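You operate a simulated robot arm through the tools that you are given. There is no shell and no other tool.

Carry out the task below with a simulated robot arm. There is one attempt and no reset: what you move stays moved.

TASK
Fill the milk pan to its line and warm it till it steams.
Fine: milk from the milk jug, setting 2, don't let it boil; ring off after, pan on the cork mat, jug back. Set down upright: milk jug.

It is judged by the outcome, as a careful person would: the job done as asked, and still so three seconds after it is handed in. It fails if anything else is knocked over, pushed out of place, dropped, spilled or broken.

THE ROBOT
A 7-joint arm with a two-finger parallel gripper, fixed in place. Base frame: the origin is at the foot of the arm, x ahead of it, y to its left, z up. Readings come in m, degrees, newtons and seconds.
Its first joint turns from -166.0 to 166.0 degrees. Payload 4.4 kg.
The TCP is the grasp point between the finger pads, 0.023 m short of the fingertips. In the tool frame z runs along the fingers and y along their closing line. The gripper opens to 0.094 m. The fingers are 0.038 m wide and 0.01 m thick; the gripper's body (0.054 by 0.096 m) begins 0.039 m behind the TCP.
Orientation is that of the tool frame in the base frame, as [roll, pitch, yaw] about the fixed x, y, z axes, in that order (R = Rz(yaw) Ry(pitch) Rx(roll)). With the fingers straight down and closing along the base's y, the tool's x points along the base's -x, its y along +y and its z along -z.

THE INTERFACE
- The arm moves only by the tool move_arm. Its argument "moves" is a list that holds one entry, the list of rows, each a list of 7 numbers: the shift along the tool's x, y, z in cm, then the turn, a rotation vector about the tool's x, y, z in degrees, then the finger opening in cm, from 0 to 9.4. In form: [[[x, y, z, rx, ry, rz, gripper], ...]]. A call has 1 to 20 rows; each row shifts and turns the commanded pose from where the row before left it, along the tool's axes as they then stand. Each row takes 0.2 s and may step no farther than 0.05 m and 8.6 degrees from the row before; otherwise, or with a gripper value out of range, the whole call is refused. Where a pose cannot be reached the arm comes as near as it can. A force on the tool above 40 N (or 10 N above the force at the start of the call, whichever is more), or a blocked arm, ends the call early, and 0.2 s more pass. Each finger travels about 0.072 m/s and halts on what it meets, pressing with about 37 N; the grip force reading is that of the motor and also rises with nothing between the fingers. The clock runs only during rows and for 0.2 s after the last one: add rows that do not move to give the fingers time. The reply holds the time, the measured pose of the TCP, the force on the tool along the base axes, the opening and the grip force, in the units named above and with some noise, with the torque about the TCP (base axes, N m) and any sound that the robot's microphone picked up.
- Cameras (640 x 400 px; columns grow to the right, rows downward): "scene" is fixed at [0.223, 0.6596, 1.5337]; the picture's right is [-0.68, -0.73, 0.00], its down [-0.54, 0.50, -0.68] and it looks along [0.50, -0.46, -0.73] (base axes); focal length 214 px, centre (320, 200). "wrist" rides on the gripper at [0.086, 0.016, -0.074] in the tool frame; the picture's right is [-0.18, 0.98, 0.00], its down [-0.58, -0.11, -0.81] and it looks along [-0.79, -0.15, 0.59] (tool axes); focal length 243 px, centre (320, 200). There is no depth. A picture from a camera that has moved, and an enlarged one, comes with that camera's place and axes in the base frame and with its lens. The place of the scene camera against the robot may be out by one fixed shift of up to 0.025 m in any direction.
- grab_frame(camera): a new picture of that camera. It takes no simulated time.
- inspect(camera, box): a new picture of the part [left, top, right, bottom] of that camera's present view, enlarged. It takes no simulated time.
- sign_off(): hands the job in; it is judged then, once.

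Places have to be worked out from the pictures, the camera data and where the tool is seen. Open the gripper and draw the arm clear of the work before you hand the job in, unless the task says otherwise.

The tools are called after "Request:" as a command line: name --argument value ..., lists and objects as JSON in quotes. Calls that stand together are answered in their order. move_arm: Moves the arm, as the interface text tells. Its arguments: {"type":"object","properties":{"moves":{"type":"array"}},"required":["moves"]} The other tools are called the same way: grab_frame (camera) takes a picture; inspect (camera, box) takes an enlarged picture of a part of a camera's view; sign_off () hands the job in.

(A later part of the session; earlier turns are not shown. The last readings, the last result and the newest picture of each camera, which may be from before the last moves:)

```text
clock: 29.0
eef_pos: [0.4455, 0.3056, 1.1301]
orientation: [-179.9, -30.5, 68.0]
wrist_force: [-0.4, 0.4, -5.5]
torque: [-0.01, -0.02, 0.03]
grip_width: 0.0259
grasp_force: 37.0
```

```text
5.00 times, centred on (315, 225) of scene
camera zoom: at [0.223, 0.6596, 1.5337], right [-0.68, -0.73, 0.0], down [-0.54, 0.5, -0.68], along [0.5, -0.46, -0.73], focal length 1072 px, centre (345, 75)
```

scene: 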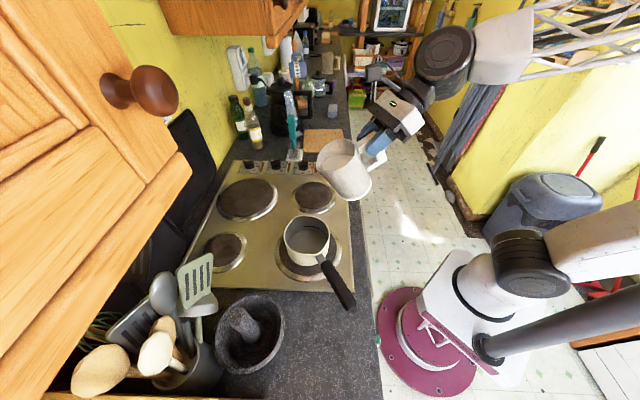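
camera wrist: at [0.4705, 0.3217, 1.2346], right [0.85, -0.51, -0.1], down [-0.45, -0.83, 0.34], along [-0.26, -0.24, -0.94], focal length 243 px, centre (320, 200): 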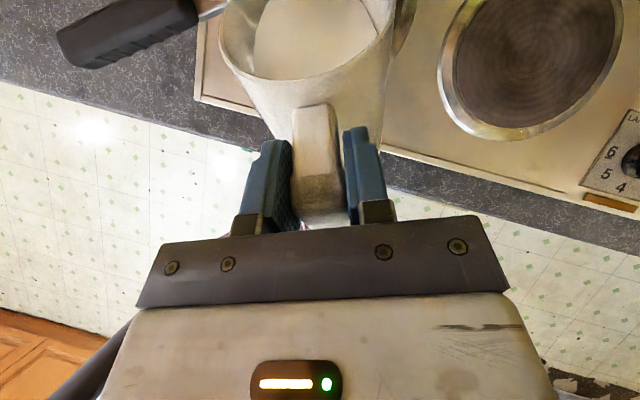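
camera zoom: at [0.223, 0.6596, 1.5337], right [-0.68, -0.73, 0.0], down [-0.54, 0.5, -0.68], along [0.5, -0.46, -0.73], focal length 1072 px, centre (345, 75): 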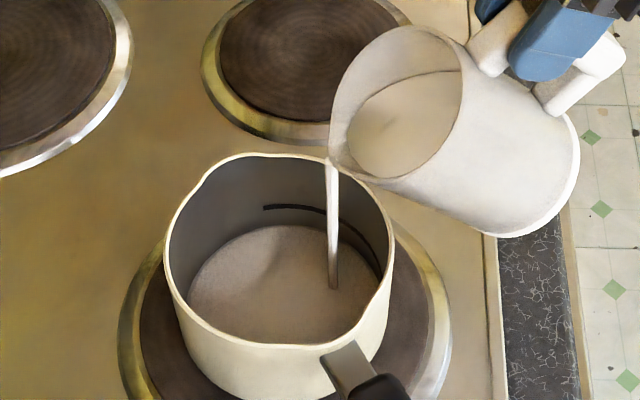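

A clean stream falls inside the pan. I hold this tilt for a short time and check the level.

Request:
move_arm --moves '[[[0, 0, 0, 0, 0, 0, 0], [0, 0, 0, 0, 0, 0, 0], [0, 0, 0, 0, 0, 0, 0], [0, 0, 0, 0, 0, 0, 0]]]'

Request:
inspect --camera "scene" --box '[275, 185, 355, 265]'

```text
clock: 30.0
eef_pos: [0.4453, 0.3065, 1.1298]
orientation: [-180.0, -30.4, 68.0]
wrist_force: [0.4, -0.7, -4.6]
torque: [-0.05, 0.02, -0.01]
grip_width: 0.0259
grasp_force: 37.1
```

```text
5.00 times, centred on (315, 225) of scene
camera zoom: at [0.223, 0.6596, 1.5337], right [-0.68, -0.73, 0.0], down [-0.54, 0.5, -0.68], along [0.5, -0.46, -0.73], focal length 1072 px, centre (345, 75)
```

zoom: 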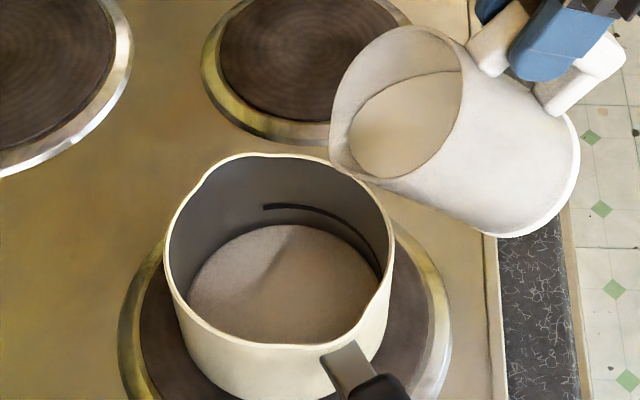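

At this tilt the flow stops by itself; the level has barely risen, with roughly 1.6 cm left to the line (~180 ml). I tilt 6° more in steps with pauses.

Request:
move_arm --moves '[[[0.398, 0, -0.223, 0, -2, 0, 0], [0, 0, 0, 0, 0, 0, 0], [0.398, 0, -0.223, 0, -2, 0, 0], [0, 0, 0, 0, 0, 0, 0], [0.398, 0, -0.223, 0, -2, 0, 0], [0, 0, 0, 0, 0, 0, 0]]]'

Request:
inspect --camera "scene" --box '[275, 185, 355, 265]'

```text
clock: 31.4
eef_pos: [0.4497, 0.3131, 1.1421]
orientation: [179.9, -24.5, 68.0]
wrist_force: [0.1, 0.5, -4.3]
torque: [0.02, -0.04, 0.0]
grip_width: 0.0257
grasp_force: 36.7
```

```text
5.00 times, centred on (315, 225) of scene
camera zoom: at [0.223, 0.6596, 1.5337], right [-0.68, -0.73, 0.0], down [-0.54, 0.5, -0.68], along [0.5, -0.46, -0.73], focal length 1072 px, centre (345, 75)
```

zoom: 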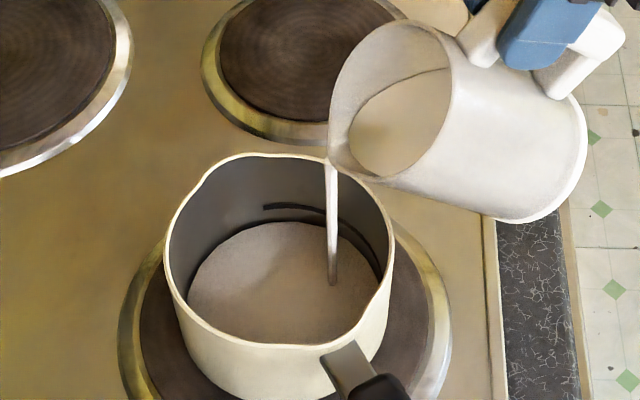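

Flowing well and the level is rising. I hold for a second and look again.

Request:
move_arm --moves '[[[0, 0, 0, 0, 0, 0, 0], [0, 0, 0, 0, 0, 0, 0], [0, 0, 0, 0, 0, 0, 0], [0, 0, 0, 0, 0, 0, 0], [0, 0, 0, 0, 0, 0, 0]]]'

Request:
inspect --camera "scene" --box '[285, 205, 345, 250]'

```text
clock: 32.6
eef_pos: [0.4489, 0.3136, 1.1427]
orientation: [-179.9, -24.5, 68.0]
wrist_force: [-0.2, -0.6, -5.0]
torque: [-0.01, -0.01, 0.0]
grip_width: 0.0258
grasp_force: 37.1
```

```text
8.89 times, centred on (315, 228) of scene
camera zoom: at [0.223, 0.6596, 1.5337], right [-0.68, -0.73, 0.0], down [-0.54, 0.5, -0.68], along [0.5, -0.46, -0.73], focal length 1906 px, centre (364, -44)
```

zoom: 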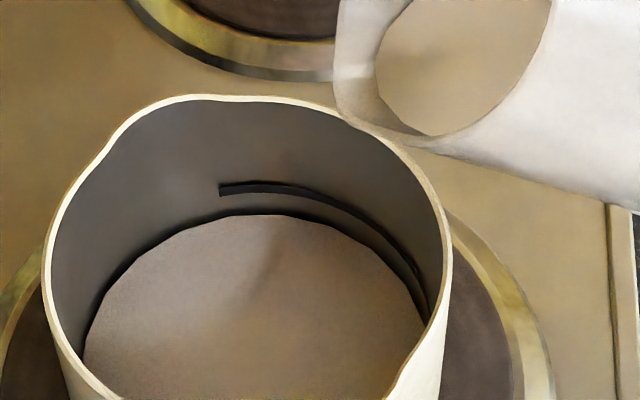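

Now the surface is clearly ~1.1–1.2 cm below the line (~130 ml to go). I tilt 6° more and let it run out.

Request:
move_arm --moves '[[[0.398, 0, -0.223, 0, -2, 0, 0], [0, 0, 0, 0, 0, 0, 0], [0.398, 0, -0.223, 0, -2, 0, 0], [0, 0, 0, 0, 0, 0, 0], [0.398, 0, -0.223, 0, -2, 0, 0], [0, 0, 0, 0, 0, 0, 0], [0, 0, 0, 0, 0, 0, 0]]]'

Request:
inspect --camera "scene" --box '[285, 205, 345, 250]'

Request:
inspect --camera "scene" --box '[270, 150, 390, 300]'

```text
clock: 34.2
eef_pos: [0.4511, 0.3211, 1.1542]
orientation: [-179.9, -18.5, 68.0]
wrist_force: [-0.2, 0.1, -4.1]
torque: [0.02, -0.01, -0.01]
grip_width: 0.0259
grasp_force: 36.5
```

```text
8.89 times, centred on (315, 228) of scene
camera zoom: at [0.223, 0.6596, 1.5337], right [-0.68, -0.73, 0.0], down [-0.54, 0.5, -0.68], along [0.5, -0.46, -0.73], focal length 1906 px, centre (364, -44)
```

zoom: 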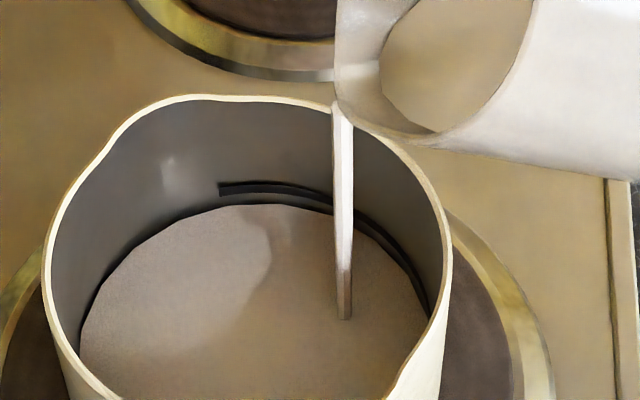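

```text
2.67 times, centred on (330, 225) of scene
camera zoom: at [0.223, 0.6596, 1.5337], right [-0.68, -0.73, 0.0], down [-0.54, 0.5, -0.68], along [0.5, -0.46, -0.73], focal length 572 px, centre (293, 133)
```

zoom: 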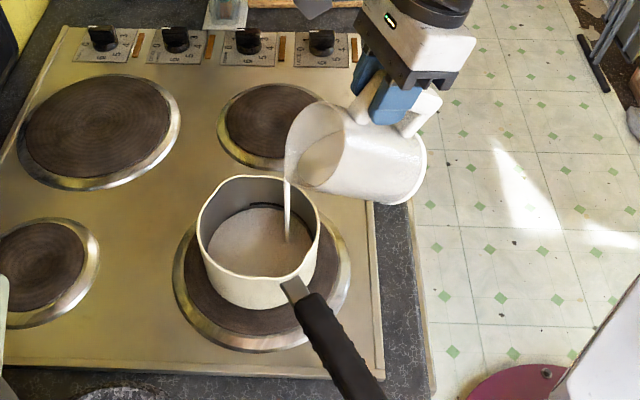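

Gap has roughly halved and it is still flowing. I hold briefly to let it run out at this angle.

Request:
move_arm --moves '[[[0, 0, 0, 0, 0, 0, 0], [0, 0, 0, 0, 0, 0, 0], [0, 0, 0, 0, 0, 0, 0], [0, 0, 0, 0, 0, 0, 0]]]'

Request:
inspect --camera "scene" --box '[285, 205, 345, 250]'

```text
clock: 35.2
eef_pos: [0.4517, 0.3209, 1.1541]
orientation: [-180.0, -18.5, 68.1]
wrist_force: [0.3, 0.3, -3.4]
torque: [0.0, -0.05, -0.02]
grip_width: 0.0258
grasp_force: 37.4
```

```text
8.89 times, centred on (315, 228) of scene
camera zoom: at [0.223, 0.6596, 1.5337], right [-0.68, -0.73, 0.0], down [-0.54, 0.5, -0.68], along [0.5, -0.46, -0.73], focal length 1906 px, centre (364, -44)
```

zoom: 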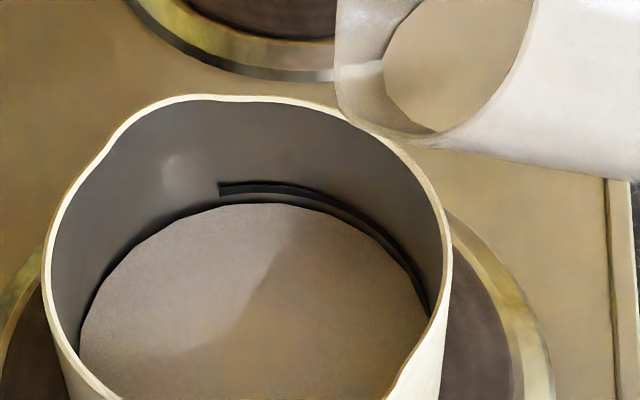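

About 5 mm remain to the line's lower edge. I tilt another 3° and let it run.

Request:
move_arm --moves '[[[0.299, 0, -0.168, 0, -1.5, 0, 0], [0, 0, 0, 0, 0, 0, 0], [0.299, 0, -0.168, 0, -1.5, 0, 0], [0, 0, 0, 0, 0, 0, 0], [0, 0, 0, 0, 0, 0, 0], [0, 0, 0, 0, 0, 0, 0], [0, 0, 0, 0, 0, 0, 0]]]'

Request:
inspect --camera "scene" --box '[285, 205, 345, 250]'

```text
clock: 36.8
eef_pos: [0.4529, 0.3242, 1.158]
orientation: [180.0, -15.5, 68.0]
wrist_force: [-0.4, -0.5, -3.9]
torque: [0.04, -0.03, -0.01]
grip_width: 0.0256
grasp_force: 36.7
```

```text
8.89 times, centred on (315, 228) of scene
camera zoom: at [0.223, 0.6596, 1.5337], right [-0.68, -0.73, 0.0], down [-0.54, 0.5, -0.68], along [0.5, -0.46, -0.73], focal length 1906 px, centre (364, -44)
```

zoom: 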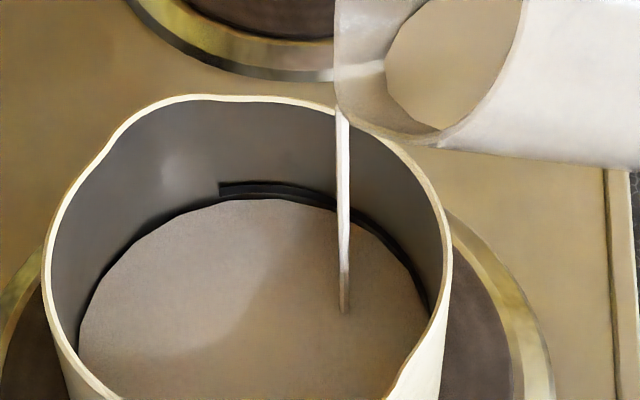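

Nearly at the line's lower edge, thin trickle left. I wait a moment and zoom harder on the line.

Request:
move_arm --moves '[[[0, 0, 0, 0, 0, 0, 0], [0, 0, 0, 0, 0, 0, 0], [0, 0, 0, 0, 0, 0, 0]]]'

Request:
inspect --camera "scene" --box '[295, 218, 331, 242]'

```text
clock: 37.6
eef_pos: [0.4532, 0.3258, 1.1578]
orientation: [-180.0, -15.5, 68.0]
wrist_force: [-0.2, -0.3, -4.1]
torque: [0.02, -0.01, -0.02]
grip_width: 0.026
grasp_force: 36.8
```

```text
16.00 times, centred on (313, 230) of scene
camera zoom: at [0.223, 0.6596, 1.5337], right [-0.68, -0.73, 0.0], down [-0.54, 0.5, -0.68], along [0.5, -0.46, -0.73], focal length 3432 px, centre (432, -280)
```

zoom: 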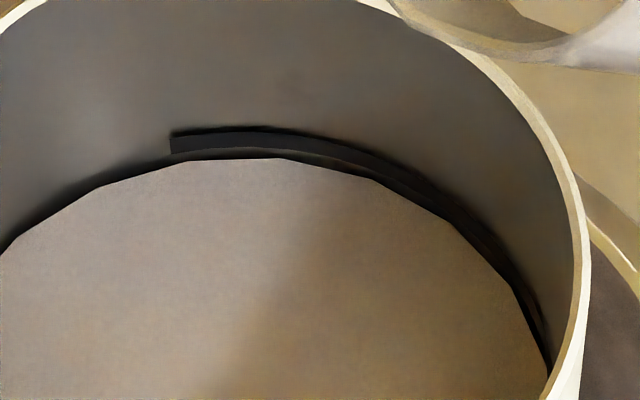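

The surface is now just 1–2 mm below the line's lower edge (line ~5 mm thick). I add 2° more and check.

Request:
move_arm --moves '[[[0.398, 0, -0.223, 0, -2, 0, 0], [0, 0, 0, 0, 0, 0, 0], [0, 0, 0, 0, 0, 0, 0], [0, 0, 0, 0, 0, 0, 0], [0, 0, 0, 0, 0, 0, 0], [0, 0, 0, 0, 0, 0, 0], [0, 0, 0, 0, 0, 0, 0]]]'

Request:
inspect --camera "scene" --box '[295, 218, 331, 242]'

Request:
inspect --camera "scene" --box '[285, 200, 345, 250]'

```text
clock: 39.2
eef_pos: [0.455, 0.3268, 1.1617]
orientation: [-180.0, -13.5, 67.9]
wrist_force: [-0.5, 0.2, -2.5]
torque: [0.03, -0.01, -0.02]
grip_width: 0.0257
grasp_force: 37.5
```

```text
16.00 times, centred on (313, 230) of scene
camera zoom: at [0.223, 0.6596, 1.5337], right [-0.68, -0.73, 0.0], down [-0.54, 0.5, -0.68], along [0.5, -0.46, -0.73], focal length 3432 px, centre (432, -280)
```

zoom: 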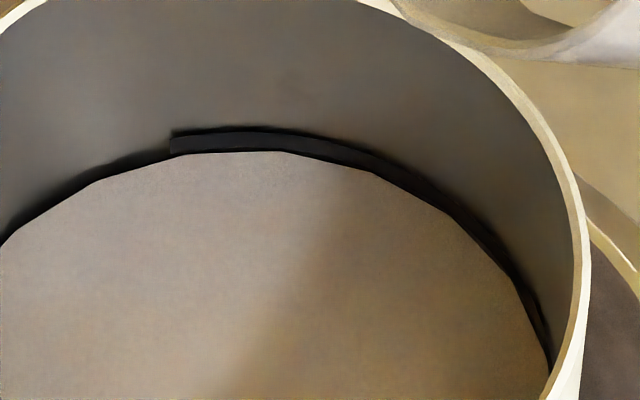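

```text
8.00 times, centred on (315, 225) of scene
camera zoom: at [0.223, 0.6596, 1.5337], right [-0.68, -0.73, 0.0], down [-0.54, 0.5, -0.68], along [0.5, -0.46, -0.73], focal length 1716 px, centre (360, 0)
```

zoom: 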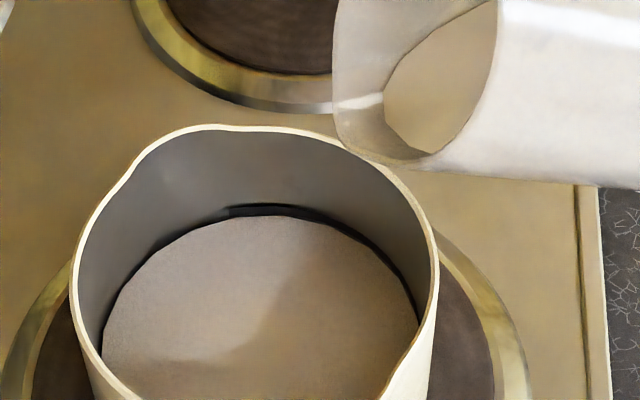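

The surface now touches the line's lower edge. A last 1.5° should bring it to mid-line.

Request:
move_arm --moves '[[[0.299, 0, -0.168, 0, -1.5, 0, 0], [0, 0, 0, 0, 0, 0, 0], [0, 0, 0, 0, 0, 0, 0], [0, 0, 0, 0, 0, 0, 0], [0, 0, 0, 0, 0, 0, 0], [0, 0, 0, 0, 0, 0, 0], [0, 0, 0, 0, 0, 0, 0]]]'

Request:
inspect --camera "scene" --box '[295, 218, 331, 242]'

Request:
inspect --camera "scene" --box '[270, 180, 360, 260]'

```text
clock: 40.8
eef_pos: [0.4541, 0.3313, 1.1639]
orientation: [-179.9, -12.0, 68.1]
wrist_force: [-0.4, -0.3, -3.4]
torque: [0.02, 0.0, 0.03]
grip_width: 0.0257
grasp_force: 37.0
```

```text
16.00 times, centred on (313, 230) of scene
camera zoom: at [0.223, 0.6596, 1.5337], right [-0.68, -0.73, 0.0], down [-0.54, 0.5, -0.68], along [0.5, -0.46, -0.73], focal length 3432 px, centre (432, -280)
```

zoom: 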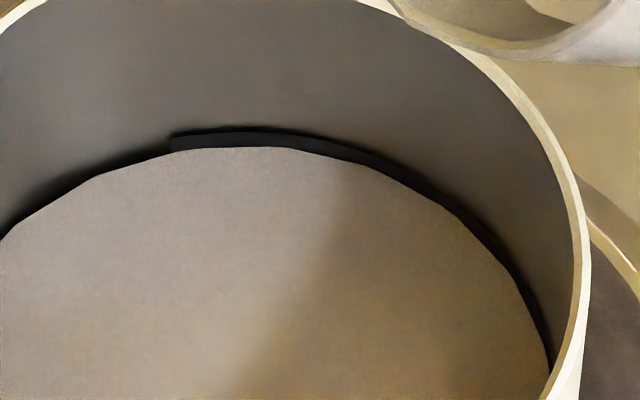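

```text
5.00 times, centred on (315, 220) of scene
camera zoom: at [0.223, 0.6596, 1.5337], right [-0.68, -0.73, 0.0], down [-0.54, 0.5, -0.68], along [0.5, -0.46, -0.73], focal length 1072 px, centre (345, 100)
```

zoom: 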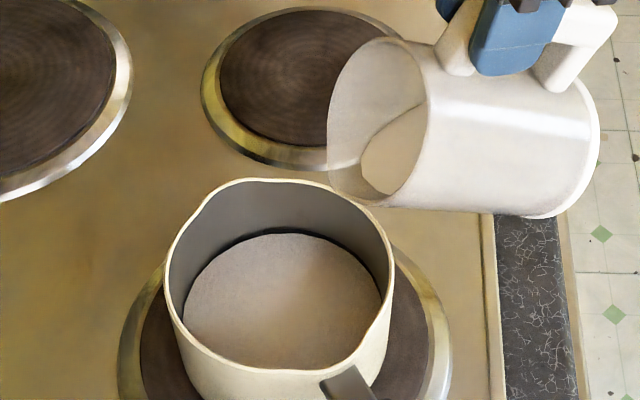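

The surface sits at mid-line and the flow has stopped. I tilt the jug back 25° about the spout, raise 15 cm, then bring it fully upright.

Request:
move_arm --moves '[[[-0.96, 0, 0.62, 0, 5, 0, 0], [-0.96, 0, 0.62, 0, 5, 0, 0], [-0.96, 0, 0.62, 0, 5, 0, 0], [-0.96, 0, 0.62, 0, 5, 0, 0], [-0.96, 0, 0.62, 0, 5, 0, 0], [0, 0, 0, 0, 0, 0, 0], [1.806, 0, -2.397, 0, 0, 0, 0], [1.806, 0, -2.397, 0, 0, 0, 0], [1.806, 0, -2.397, 0, 0, 0, 0], [1.806, 0, -2.397, 0, 0, 0, 0], [1.806, 0, -2.397, 0, 0, 0, 0], [-0.96, 0, 0.62, 0, 5, 0, 0], [-0.96, 0, 0.62, 0, 5, 0, 0], [-0.96, 0, 0.62, 0, 5, 0, 0], [-0.96, 0, 0.62, 0, 5, 0, 0], [-0.96, 0, 0.62, 0, 5, 0, 0], [-0.96, 0, 0.62, 0, 5, 0, 0], [-0.96, 0, 0.62, 0, 5, 0, 0], [0, 0, 0, 0, 0, 0, 0]]]'

Request:
grab_frame --camera "scene"

Request:
inspect --camera "scene" --box '[285, 205, 345, 250]'

Request:
grab_frame --camera "wrist"

```text
clock: 44.8
eef_pos: [0.4398, 0.2939, 1.1894]
orientation: [-179.9, -72.1, 67.9]
wrist_force: [-0.1, 0.1, -2.4]
torque: [-0.11, 0.03, 0.0]
grip_width: 0.0255
grasp_force: 37.4
```

```text
taken
```

scene: 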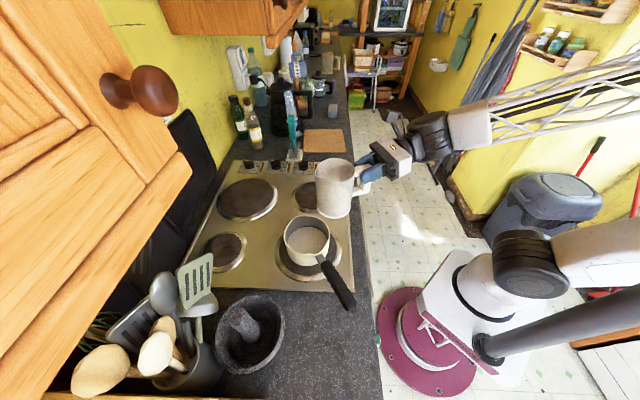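

```text
8.89 times, centred on (315, 228) of scene
camera zoom: at [0.223, 0.6596, 1.5337], right [-0.68, -0.73, 0.0], down [-0.54, 0.5, -0.68], along [0.5, -0.46, -0.73], focal length 1906 px, centre (364, -44)
```

zoom: 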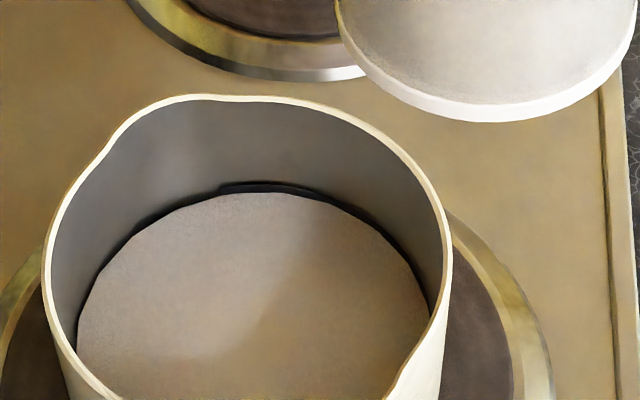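

```text
taken
camera wrist: at [0.4395, 0.2459, 1.2961], right [0.89, -0.42, -0.18], down [-0.46, -0.84, -0.3], along [-0.02, 0.35, -0.94], focal length 243 px, centre (320, 200)
```

wrist: 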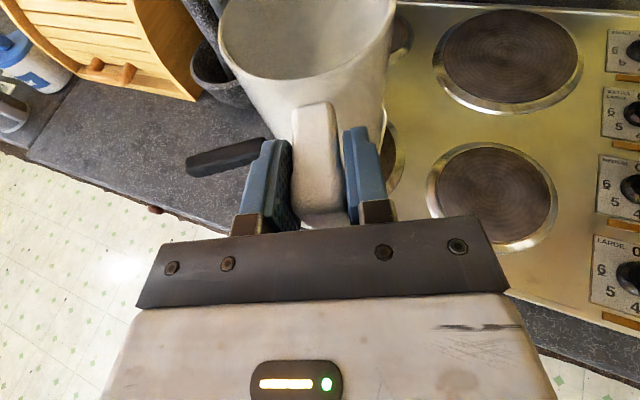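

The pan is filled to its line and the jug is upright again (~3 N). I swing back around the base axis by 48° the way I came.

Request:
move_arm --moves '[[[-0.816, 3.56, -2.51, -4.565, 0, 1.483, 0], [-0.816, 3.56, -2.51, -4.565, 0, 1.483, 0], [-0.816, 3.56, -2.51, -4.565, 0, 1.483, 0], [-0.816, 3.56, -2.51, -4.565, 0, 1.483, 0], [-0.816, 3.56, -2.51, -4.565, 0, 1.483, 0], [-0.816, 3.56, -2.51, -4.565, 0, 1.483, 0], [-0.816, 3.56, -2.51, -4.565, 0, 1.483, 0], [-0.816, 3.56, -2.51, -4.565, 0, 1.483, 0], [-0.816, 3.56, -2.51, -4.565, 0, 1.483, 0], [-0.816, 3.56, -2.51, -4.565, 0, 1.483, 0], [0, 0, 0, 0, 0, 0, 0]]]'

```text
clock: 47.2
eef_pos: [0.5125, -0.1309, 1.1885]
orientation: [179.8, -72.2, 20.1]
wrist_force: [-0.2, 0.6, -1.9]
torque: [-0.03, 0.14, 0.02]
grip_width: 0.0256
grasp_force: 37.2
```

Exactly as predicted. Next I move outward to above the front of the jug's place, staying high.

Request:
move_arm --moves '[[[0.913, 2.006, 2.81, 0, 0, 0, 0], [0.913, 2.006, 2.81, 0, 0, 0, 0], [0.913, 2.006, 2.81, 0, 0, 0, 0], [0.913, 2.006, 2.81, 0, 0, 0, 0], [0.913, 2.006, 2.81, 0, 0, 0, 0], [0.913, 2.006, 2.81, 0, 0, 0, 0], [0.913, 2.006, 2.81, 0, 0, 0, 0], [0.913, 2.006, 2.81, 0, 0, 0, 0], [0, 0, 0, 0, 0, 0, 0]]]'

Request:
grab_frame --camera "wrist"

Request:
grab_frame --camera "scene"

```text
clock: 49.2
eef_pos: [0.7918, -0.1992, 1.1897]
orientation: [180.0, -71.8, 20.0]
wrist_force: [0.1, -0.1, -3.8]
torque: [-0.07, 0.13, -0.01]
grip_width: 0.0253
grasp_force: 37.1
```

```text
taken
camera wrist: at [0.7554, -0.2306, 1.2955], right [0.28, -0.94, -0.18], down [-0.93, -0.22, -0.3], along [0.25, 0.25, -0.94], focal length 243 px, centre (320, 200)
```

wrist: 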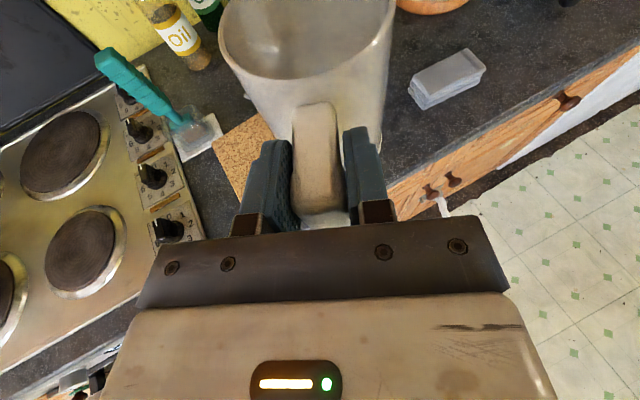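

```text
taken
```

scene: 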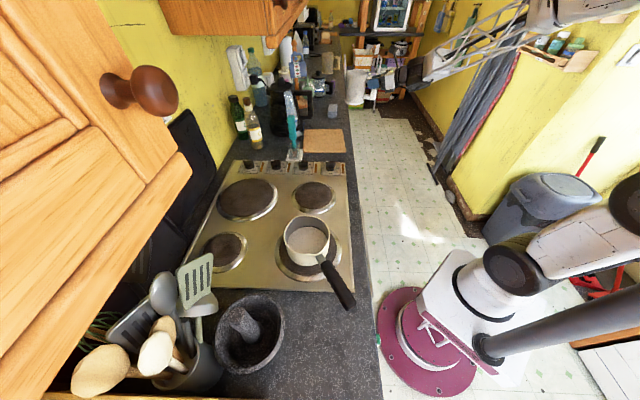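

The place behind is free. I go diagonally to a point 7 cm above the jug's home pose.

Request:
move_arm --moves '[[[-1.048, 0.91, 2.978, 0, 0, 0, 0], [-1.048, 0.91, 2.978, 0, 0, 0, 0], [-1.048, 0.91, 2.978, 0, 0, 0, 0], [-1.048, 0.91, 2.978, 0, 0, 0, 0], [-1.048, 0.91, 2.978, 0, 0, 0, 0], [-1.048, 0.91, 2.978, 0, 0, 0, 0], [0, 0, 0, 0, 0, 0, 0]]]'

Request:
grab_frame --camera "wrist"

Request:
inspect --camera "scene" --box '[290, 70, 410, 150]'

```text
clock: 50.8
eef_pos: [0.9507, -0.1982, 1.0738]
orientation: [-180.0, -72.1, 20.0]
wrist_force: [0.3, -0.4, -3.7]
torque: [-0.02, 0.14, 0.0]
grip_width: 0.0258
grasp_force: 36.6
```

```text
taken
camera wrist: at [0.916, -0.2298, 1.1806], right [0.28, -0.94, -0.18], down [-0.93, -0.22, -0.3], along [0.25, 0.25, -0.94], focal length 243 px, centre (320, 200)
```

wrist: 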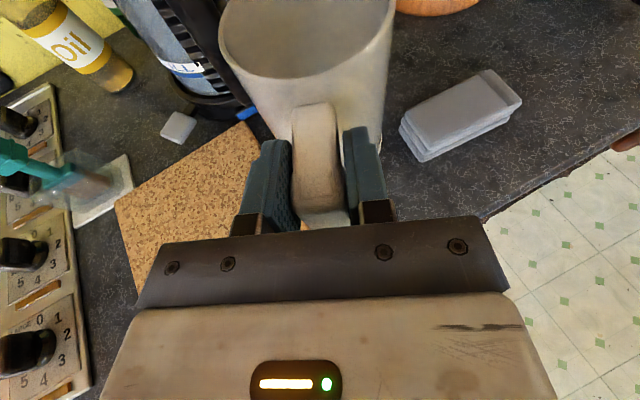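

```text
5.00 times, centred on (350, 110) of scene
camera zoom: at [0.223, 0.6596, 1.5337], right [-0.68, -0.73, 0.0], down [-0.54, 0.5, -0.68], along [0.5, -0.46, -0.73], focal length 1072 px, centre (170, 650)
```

zoom: 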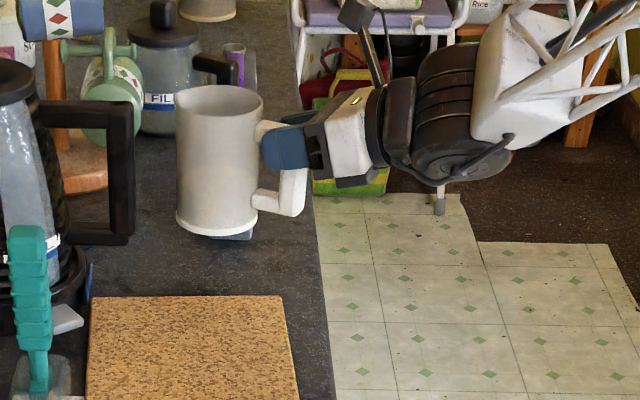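

The jug is right above its place, clear of the kettle and the sponges. I lower it: 6 cm, then slowly the last 9 mm.

Request:
move_arm --moves '[[[-1.427, 0, 0.464, 0, 0, 0, 0], [-1.427, 0, 0.464, 0, 0, 0, 0], [-1.427, 0, 0.464, 0, 0, 0, 0], [-1.427, 0, 0.464, 0, 0, 0, 0], [-0.285, 0, 0.093, 0, 0, 0, 0], [-0.285, 0, 0.093, 0, 0, 0, 0], [-0.238, 0, 0.077, 0, 0, 0, 0], [0, 0, 0, 0, 0, 0, 0]]]'

Request:
inspect --camera "scene" --box '[300, 80, 400, 145]'

Request:
grab_frame --camera "wrist"

```text
clock: 52.6
eef_pos: [0.9515, -0.2002, 1.0045]
orientation: [179.9, -72.2, 20.0]
wrist_force: [-0.1, -0.3, 2.3]
torque: [0.22, -0.42, 0.04]
grip_width: 0.0257
grasp_force: 36.4
```

```text
6.15 times, centred on (350, 112) of scene
camera zoom: at [0.223, 0.6596, 1.5337], right [-0.68, -0.73, 0.0], down [-0.54, 0.5, -0.68], along [0.5, -0.46, -0.73], focal length 1320 px, centre (135, 738)
```

zoom: 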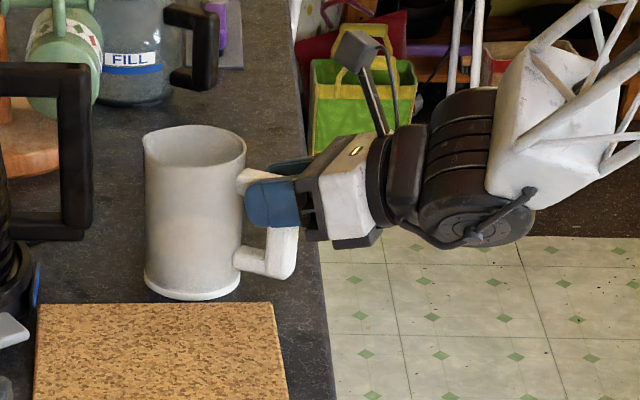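

```text
taken
camera wrist: at [0.9154, -0.2317, 1.112], right [0.28, -0.94, -0.17], down [-0.93, -0.22, -0.3], along [0.25, 0.25, -0.94], focal length 243 px, centre (320, 200)
```

wrist: 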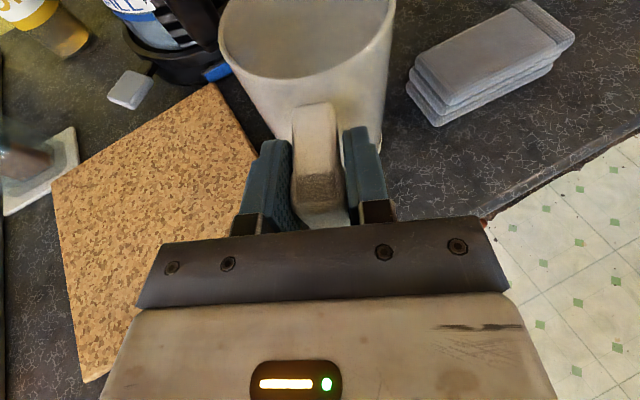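

The jug stands on the counter (force turned positive) at its original place. I open the fingers.

Request:
move_arm --moves '[[[0, 0, 0, 0, 0, 0, 3.5], [0, 0, 0, 0, 0, 0, 5.5], [0, 0, 0, 0, 0, 0, 7.5], [0, 0, 0, 0, 0, 0, 9.4], [0, 0, 0, 0, 0, 0, 9.4], [0, 0, 0, 0, 0, 0, 9.4]]]'

Request:
grab_frame --camera "wrist"

Request:
inspect --camera "scene" --box '[300, 80, 400, 145]'

```text
clock: 54.0
eef_pos: [0.9505, -0.2006, 1.0042]
orientation: [180.0, -72.0, 20.0]
wrist_force: [0.3, -0.2, 0.2]
torque: [0.0, -0.03, 0.01]
grip_width: 0.0939
grasp_force: 0.0
```

```text
taken
camera wrist: at [0.9154, -0.2317, 1.1113], right [0.28, -0.94, -0.18], down [-0.93, -0.22, -0.3], along [0.25, 0.25, -0.94], focal length 243 px, centre (320, 200)
```

wrist: 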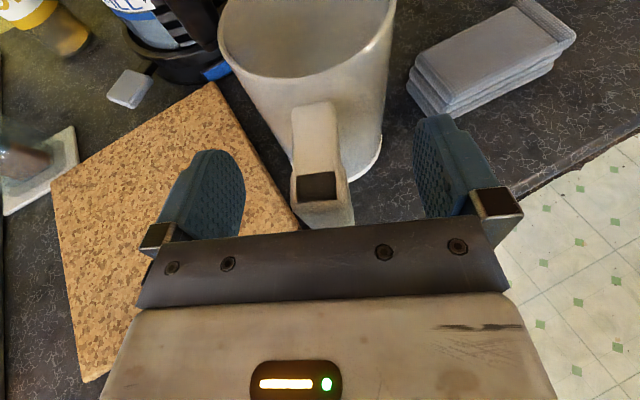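

```text
6.15 times, centred on (350, 112) of scene
camera zoom: at [0.223, 0.6596, 1.5337], right [-0.68, -0.73, 0.0], down [-0.54, 0.5, -0.68], along [0.5, -0.46, -0.73], focal length 1320 px, centre (135, 738)
```

zoom: 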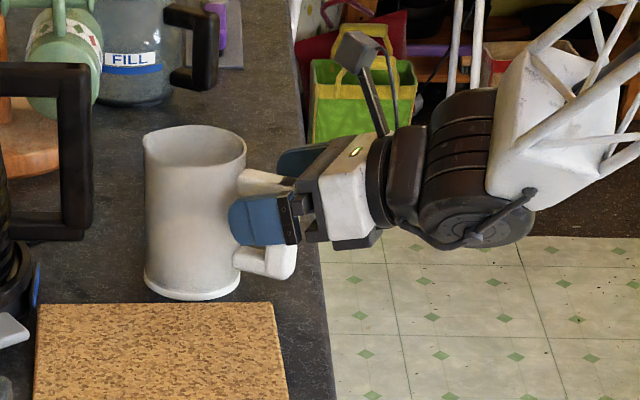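

Jug released and standing as it was. I back straight out along the tool axis, then rise.

Request:
move_arm --moves '[[[0, 0, -3, 0, 0, 0, 9.4], [0, 0, -3, 0, 0, 0, 9.4], [0, 0, -3, 0, 0, 0, 9.4], [0, 0, -3, 0, 0, 0, 9.4], [2.85, 0, -0.93, 0, 0, 0, 9.4], [2.85, 0, -0.93, 0, 0, 0, 9.4], [2.85, 0, -0.93, 0, 0, 0, 9.4], [2.85, 0, -0.93, 0, 0, 0, 9.4], [0, 0, 0, 0, 0, 0, 9.4]]]'

Request:
grab_frame --camera "wrist"

Request:
inspect --camera "scene" --box '[290, 70, 400, 145]'

```text
clock: 56.0
eef_pos: [0.8421, -0.2404, 1.1626]
orientation: [-179.9, -72.0, 19.9]
wrist_force: [0.0, 0.5, -0.3]
torque: [0.0, -0.04, 0.0]
grip_width: 0.094
grasp_force: 0.0
```

```text
taken
camera wrist: at [0.8073, -0.272, 1.2697], right [0.28, -0.94, -0.18], down [-0.93, -0.22, -0.3], along [0.25, 0.25, -0.94], focal length 243 px, centre (320, 200)
```

wrist: 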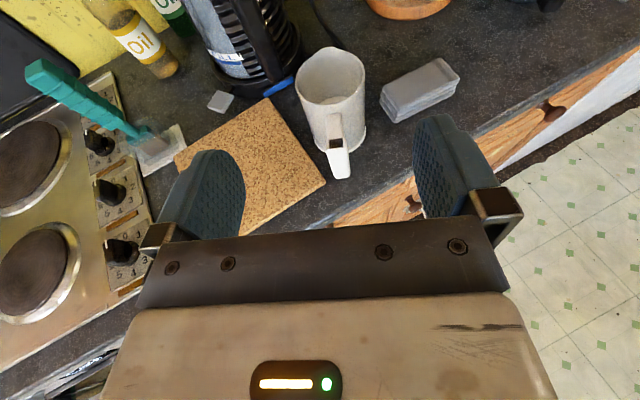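

```text
5.33 times, centred on (345, 108) of scene
camera zoom: at [0.223, 0.6596, 1.5337], right [-0.68, -0.73, 0.0], down [-0.54, 0.5, -0.68], along [0.5, -0.46, -0.73], focal length 1144 px, centre (187, 693)
```

zoom: 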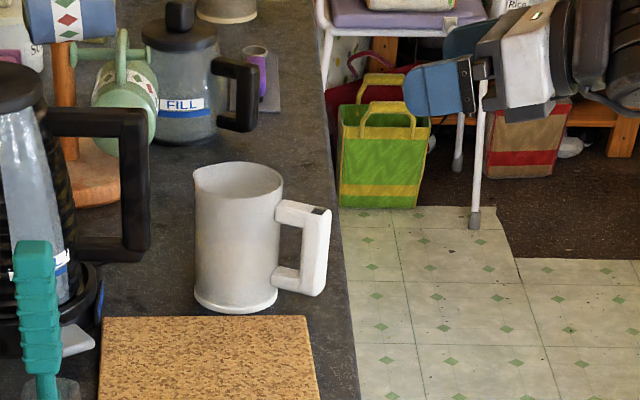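

The jug stands back in place, upright. Next I bring the wrist camera over the LARGE dial to locate it precisely.

Request:
move_arm --moves '[[[-0.413, -4.21, -1.275, 0, 0, 0, 9.4], [-0.413, -4.21, -1.275, 0, 0, 0, 9.4], [-0.413, -4.21, -1.275, 0, 0, 0, 9.4], [-0.413, -4.21, -1.275, 0, 0, 0, 9.4], [-0.413, -4.21, -1.275, 0, 0, 0, 9.4], [-0.413, -4.21, -1.275, 0, 0, 0, 9.4], [0, 0, 0, 0, 0, 0, 9.4]]]'

Request:
grab_frame --camera "wrist"

Request:
inspect --camera "wrist" --box '[220, 120, 380, 230]'

```text
clock: 57.6
eef_pos: [0.6827, -0.0307, 1.1642]
orientation: [180.0, -72.0, 20.1]
wrist_force: [0.2, -0.5, -0.3]
torque: [0.01, 0.01, 0.0]
grip_width: 0.0941
grasp_force: 0.0
```

```text
taken
camera wrist: at [0.6464, -0.0609, 1.2703], right [0.28, -0.94, -0.18], down [-0.93, -0.22, -0.3], along [0.25, 0.25, -0.94], focal length 243 px, centre (320, 200)
```

wrist: 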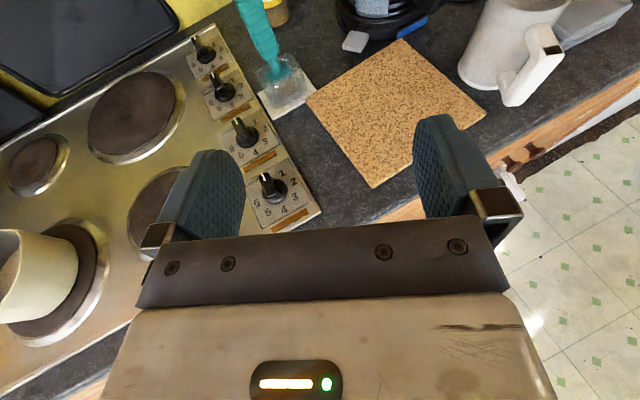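

```text
3.64 times, centred on (300, 175) of wrist
camera zoom: at [0.6464, -0.0609, 1.2703], right [0.28, -0.94, -0.18], down [-0.93, -0.22, -0.3], along [0.25, 0.25, -0.94], focal length 882 px, centre (393, 291)
```

zoom: 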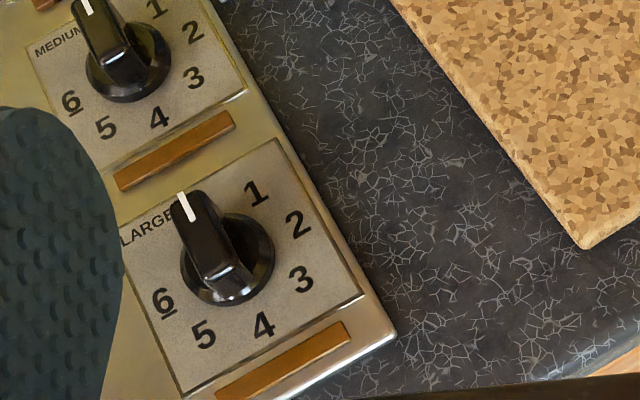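

I have the LARGE dial's plate corners from two wrist views: plate centre ≈ (0.7335, 0.106), z≈0.924, dial 0 at azimuth 45°, 2 at -45°; pointer bar top ≈ 0.955. I zoom in to see the knob's shape before choosing grip height.

Request:
inspect --camera "wrist" --box '[245, 160, 305, 205]'

Request:
inspect --camera "scene" --box '[310, 150, 350, 178]'

```text
8.89 times, centred on (275, 182) of wrist
camera zoom: at [0.6464, -0.0609, 1.2703], right [0.28, -0.94, -0.18], down [-0.93, -0.22, -0.3], along [0.25, 0.25, -0.94], focal length 2157 px, centre (720, 356)
```

zoom: 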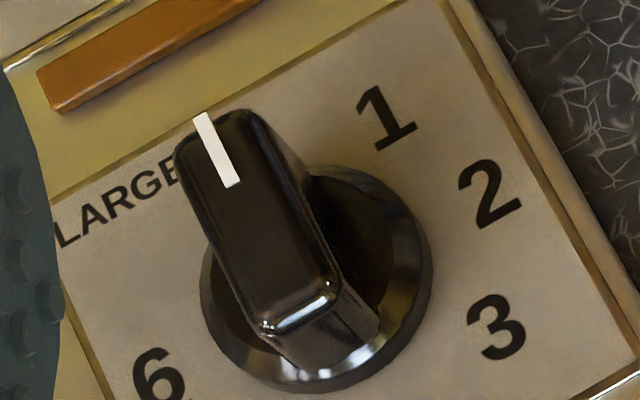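

```text
14.29 times, centred on (330, 164) of scene
camera zoom: at [0.223, 0.6596, 1.5337], right [-0.68, -0.73, 0.0], down [-0.54, 0.5, -0.68], along [0.5, -0.46, -0.73], focal length 3064 px, centre (177, 714)
```

zoom: 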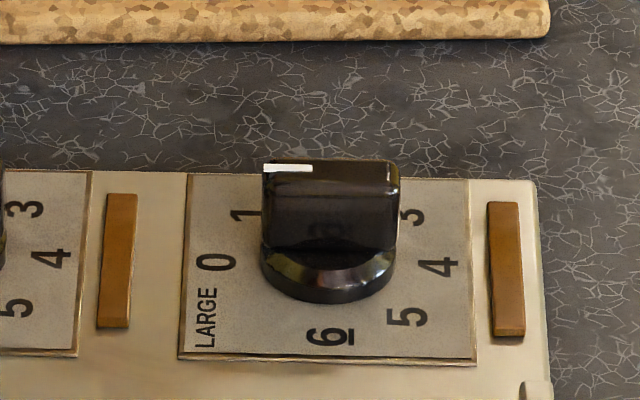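

The bar is ~4 cm long, ~1.5 cm wide, top at ~0.957 m. I turn the tool to point straight down here (well above the counter) and then align the closing axis across the bar (tool y at azimuth -45°).

Request:
move_arm --moves '[[[0, 0, 0, 0, -8, 0, 9.4], [0, 0, 0, 0, -8, 0, 9.4], [0, 0, 0, 0, -8, 0, 9.4], [0, 0, 0, 0, -8, 0, 9.4], [0, 0, 0, 0, -8, 0, 9.4], [0, 0, 0, 0, -8, 0, 9.4], [0, 0, 0, 0, -8, 0, 9.4], [0, 0, 0, 0, -8, 0, 9.4], [0, 0, 0, 0, -8, 0, 9.4], [0, 0, 0, 0, 0, -8.3, 9.4], [0, 0, 0, 0, 0, -8.3, 9.4], [0, 0, 0, 0, 0, -8.3, 9.4], [0, 0, 0, 0, 0, 0, 9.4]]]'

```text
clock: 60.4
eef_pos: [0.6819, -0.0292, 1.1613]
orientation: [180.0, 0.0, 45.0]
wrist_force: [-0.2, 0.5, 0.6]
torque: [-0.03, 0.01, 0.01]
grip_width: 0.0942
grasp_force: 0.0
```

Tool is vertical at yaw 45°. I move above the dial and test the 90° clockwise wrist turn in free air first.

Request:
move_arm --moves '[[[3.3, -1.475, 1.5, 0, 0, 0, 9.4], [3.3, -1.475, 1.5, 0, 0, 0, 9.4], [3.3, -1.475, 1.5, 0, 0, 0, 9.4], [3.3, -1.475, 1.5, 0, 0, 0, 9.4], [0, 0, 0, 0, 0, 8.18, 9.4], [0, 0, 0, 0, 0, 8.18, 9.4], [0, 0, 0, 0, 0, 8.18, 9.4], [0, 0, 0, 0, 0, 8.18, 9.4], [0, 0, 0, 0, 0, 8.18, 9.4], [0, 0, 0, 0, 0, 8.18, 9.4], [0, 0, 0, 0, 0, 8.18, 9.4], [0, 0, 0, 0, 0, 8.18, 9.4], [0, 0, 0, 0, 0, 8.18, 9.4], [0, 0, 0, 0, 0, 8.18, 9.4], [0, 0, 0, 0, 0, 8.2, 9.4], [0, 0, 0, 0, 0, 0, 9.4]]]'

Request:
grab_frame --camera "wrist"

```text
clock: 63.8
eef_pos: [0.7362, 0.0779, 1.1007]
orientation: [-178.0, -0.1, 12.1]
wrist_force: [0.1, -0.2, -0.6]
torque: [0.03, 0.0, 0.0]
grip_width: 0.0941
grasp_force: 0.0
out of reach, approached as far as the arm can: row 8, 9, 10, 11, 12, 13, 14, 15
```

```text
taken
camera wrist: at [0.8255, 0.0762, 1.1775], right [0.02, -1.0, -0.03], down [-0.59, -0.04, 0.81], along [-0.81, 0.0, -0.59], focal length 243 px, centre (320, 200)
```

wrist: 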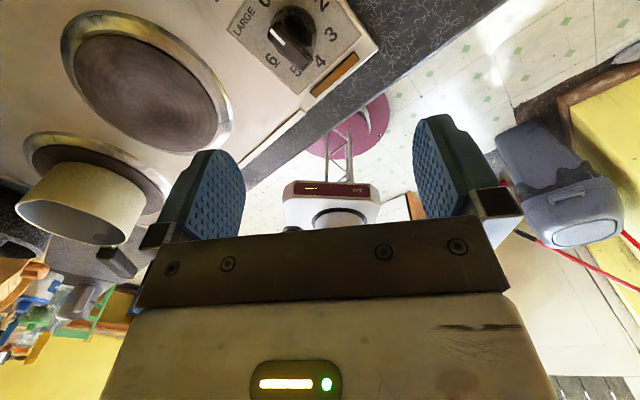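

The wrist's last joint stops at yaw ~12°, so the turn must be done from the other side: tool yaw 225° → 135°. I turn back counter-clockwise in the air, checking the readings.

Request:
move_arm --moves '[[[0, 0, 0, 0, 0, -8.5, 9.4], [0, 0, 0, 0, 0, -8.5, 9.4], [0, 0, 0, 0, 0, -8.5, 9.4], [0, 0, 0, 0, 0, -8.5, 9.4], [0, 0, 0, 0, 0, -8.5, 9.4], [0, 0, 0, 0, 0, -8.5, 9.4], [0, 0, 0, 0, 0, -8.5, 9.4], [0, 0, 0, 0, 0, -8.5, 9.4], [0, 0, 0, 0, 0, -8.5, 9.4], [0, 0, 0, 0, 0, -8.5, 9.4], [0, 0, 0, 0, 0, -8.5, 9.4], [0, 0, 0, 0, 0, -8.5, 9.4], [0, 0, 0, 0, 0, -8.5, 9.4], [0, 0, 0, 0, 0, -8.5, 9.4], [0, 0, 0, 0, 0, -8.5, 9.4], [0, 0, 0, 0, 0, -8.5, 9.4], [0, 0, 0, 0, 0, 0, 9.4]]]'

```text
clock: 67.4
eef_pos: [0.7368, 0.0787, 1.1014]
orientation: [178.5, -1.2, 148.2]
wrist_force: [0.2, -0.9, -0.6]
torque: [-0.02, 0.02, -0.01]
grip_width: 0.0937
grasp_force: 0.1
```

The command re-based itself at the reachable pose, with a ~1.9° tilt. I correct the tilt, continue to yaw 225°, and shift over the dial axis.

Request:
move_arm --moves '[[[0, 0, 0, 1.5, -1.2, 0, 9.4], [0, 0, 0, 0, 0, -8.53, 9.4], [0, 0, 0, 0, 0, -8.53, 9.4], [0, 0, 0, 0, 0, -8.53, 9.4], [0, 0, 0, 0, 0, -8.53, 9.4], [0, 0, 0, 0, 0, -8.53, 9.4], [0, 0, 0, 0, 0, -8.53, 9.4], [0, 0, 0, 0, 0, -8.53, 9.4], [0, 0, 0, 0, 0, -8.53, 9.4], [0, 0, 0, 0, 0, -8.53, 9.4], [-1.68, 2.15, 0, 0, 0, 0, 9.4], [0, 0, 3, 0, 0, 0, 9.4], [0, 0, 0, 0, 0, 0, 9.4]]]'

Request:
grab_frame --camera "wrist"

Request:
inspect --camera "scene" --box '[270, 120, 370, 190]'

```text
clock: 70.2
eef_pos: [0.7329, 0.1063, 1.0724]
orientation: [-180.0, 0.0, -135.3]
wrist_force: [-0.4, 0.4, 0.1]
torque: [0.02, 0.0, -0.02]
grip_width: 0.094
grasp_force: 0.1
```

```text
taken
camera wrist: at [0.6611, 0.0557, 1.1477], right [-0.56, 0.83, 0.0], down [0.49, 0.33, 0.81], along [0.67, 0.45, -0.59], focal length 243 px, centre (320, 200)
```

wrist: 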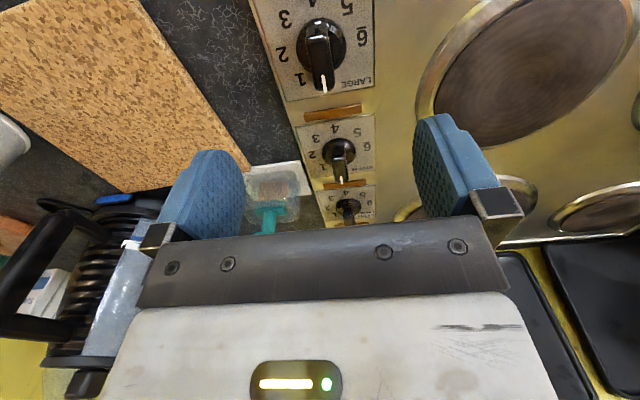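

```text
5.71 times, centred on (320, 155) of scene
camera zoom: at [0.223, 0.6596, 1.5337], right [-0.68, -0.73, 0.0], down [-0.54, 0.5, -0.68], along [0.5, -0.46, -0.73], focal length 1226 px, centre (320, 457)
```

zoom: 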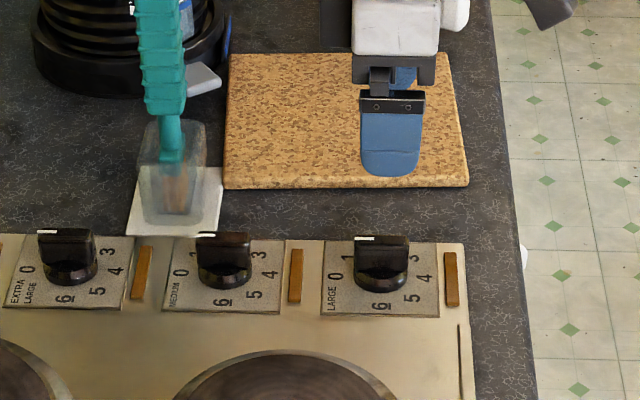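

The dial lies right on the tool's centre column. I zoom in to check centring along both axes.

Request:
inspect --camera "wrist" --box '[265, 0, 385, 110]'

```text
3.64 times, centred on (325, 55) of wrist
camera zoom: at [0.6611, 0.0557, 1.1477], right [-0.56, 0.83, 0.0], down [0.49, 0.33, 0.81], along [0.67, 0.45, -0.59], focal length 882 px, centre (302, 727)
```

zoom: 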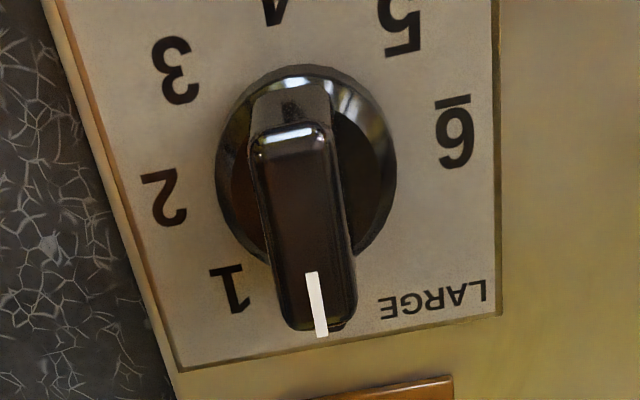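

Well centred (bar centre on the tool axis within ~1 mm, yaw within 1°). I narrow the fingers to 4.5 cm and descend so the tips end at z≈0.942.

Request:
move_arm --moves '[[[0, 0, 0, 0, 0, 0, 6], [0, 0, 2.5, 0, 0, 0, 4.5], [0, 0, 2.5, 0, 0, 0, 4.5], [0, 0, 2.5, 0, 0, 0, 4.5], [0, 0, 1.5, 0, 0, 0, 4.5], [0, 0, 1.0, 0, 0, 0, 4.5], [0, 0, 0.7, 0, 0, 0, 4.5], [0, 0, 0, 0, 0, 0, 4.5]]]'

Request:
inspect --camera "wrist" --box '[220, 80, 420, 240]'

Request:
inspect --camera "scene" --box '[290, 130, 370, 185]'

```text
clock: 72.0
eef_pos: [0.7332, 0.105, 0.9652]
orientation: [180.0, -0.1, -135.1]
wrist_force: [-0.2, -0.4, 0.1]
torque: [0.01, 0.01, -0.01]
grip_width: 0.0452
grasp_force: 0.0
```

```text
2.50 times, centred on (320, 160) of wrist
camera zoom: at [0.6609, 0.0549, 1.0409], right [-0.56, 0.83, 0.0], down [0.49, 0.33, 0.81], along [0.67, 0.45, -0.59], focal length 606 px, centre (320, 300)
```

zoom: 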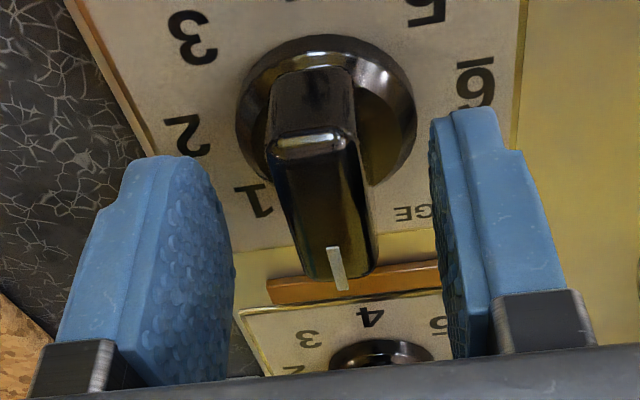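

```text
7.27 times, centred on (330, 158) of scene
camera zoom: at [0.223, 0.6596, 1.5337], right [-0.68, -0.73, 0.0], down [-0.54, 0.5, -0.68], along [0.5, -0.46, -0.73], focal length 1560 px, centre (247, 509)
```

zoom: 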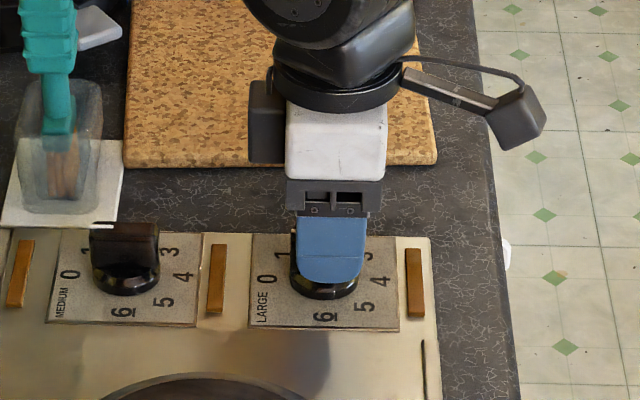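

The fingers straddle the bar with room to spare. I close on it.

Request:
move_arm --moves '[[[0, 0, 0, 0, 0, 0, 3], [0, 0, 0, 0, 0, 0, 2], [0, 0, 0, 0, 0, 0, 1], [0, 0, 0, 0, 0, 0, 0], [0, 0, 0, 0, 0, 0, 0], [0, 0, 0, 0, 0, 0, 0]]]'

Request:
inspect --camera "wrist" --box '[220, 80, 420, 240]'

```text
clock: 73.4
eef_pos: [0.7322, 0.1057, 0.9656]
orientation: [180.0, 0.0, -135.2]
wrist_force: [-8.9, 9.0, 4.7]
torque: [0.34, -0.14, 0.04]
grip_width: 0.0181
grasp_force: 44.5
stopped in row 6: the force on the tool passed its limit at 41 N (the readings are from after the stop); the commanded pose is now the measured one
```

```text
2.50 times, centred on (320, 160) of wrist
camera zoom: at [0.6603, 0.0556, 1.0411], right [-0.56, 0.83, 0.0], down [0.49, 0.33, 0.81], along [0.67, 0.45, -0.59], focal length 606 px, centre (320, 300)
```

zoom: 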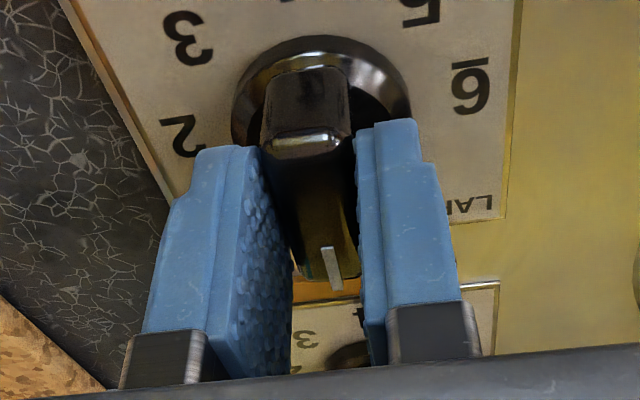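

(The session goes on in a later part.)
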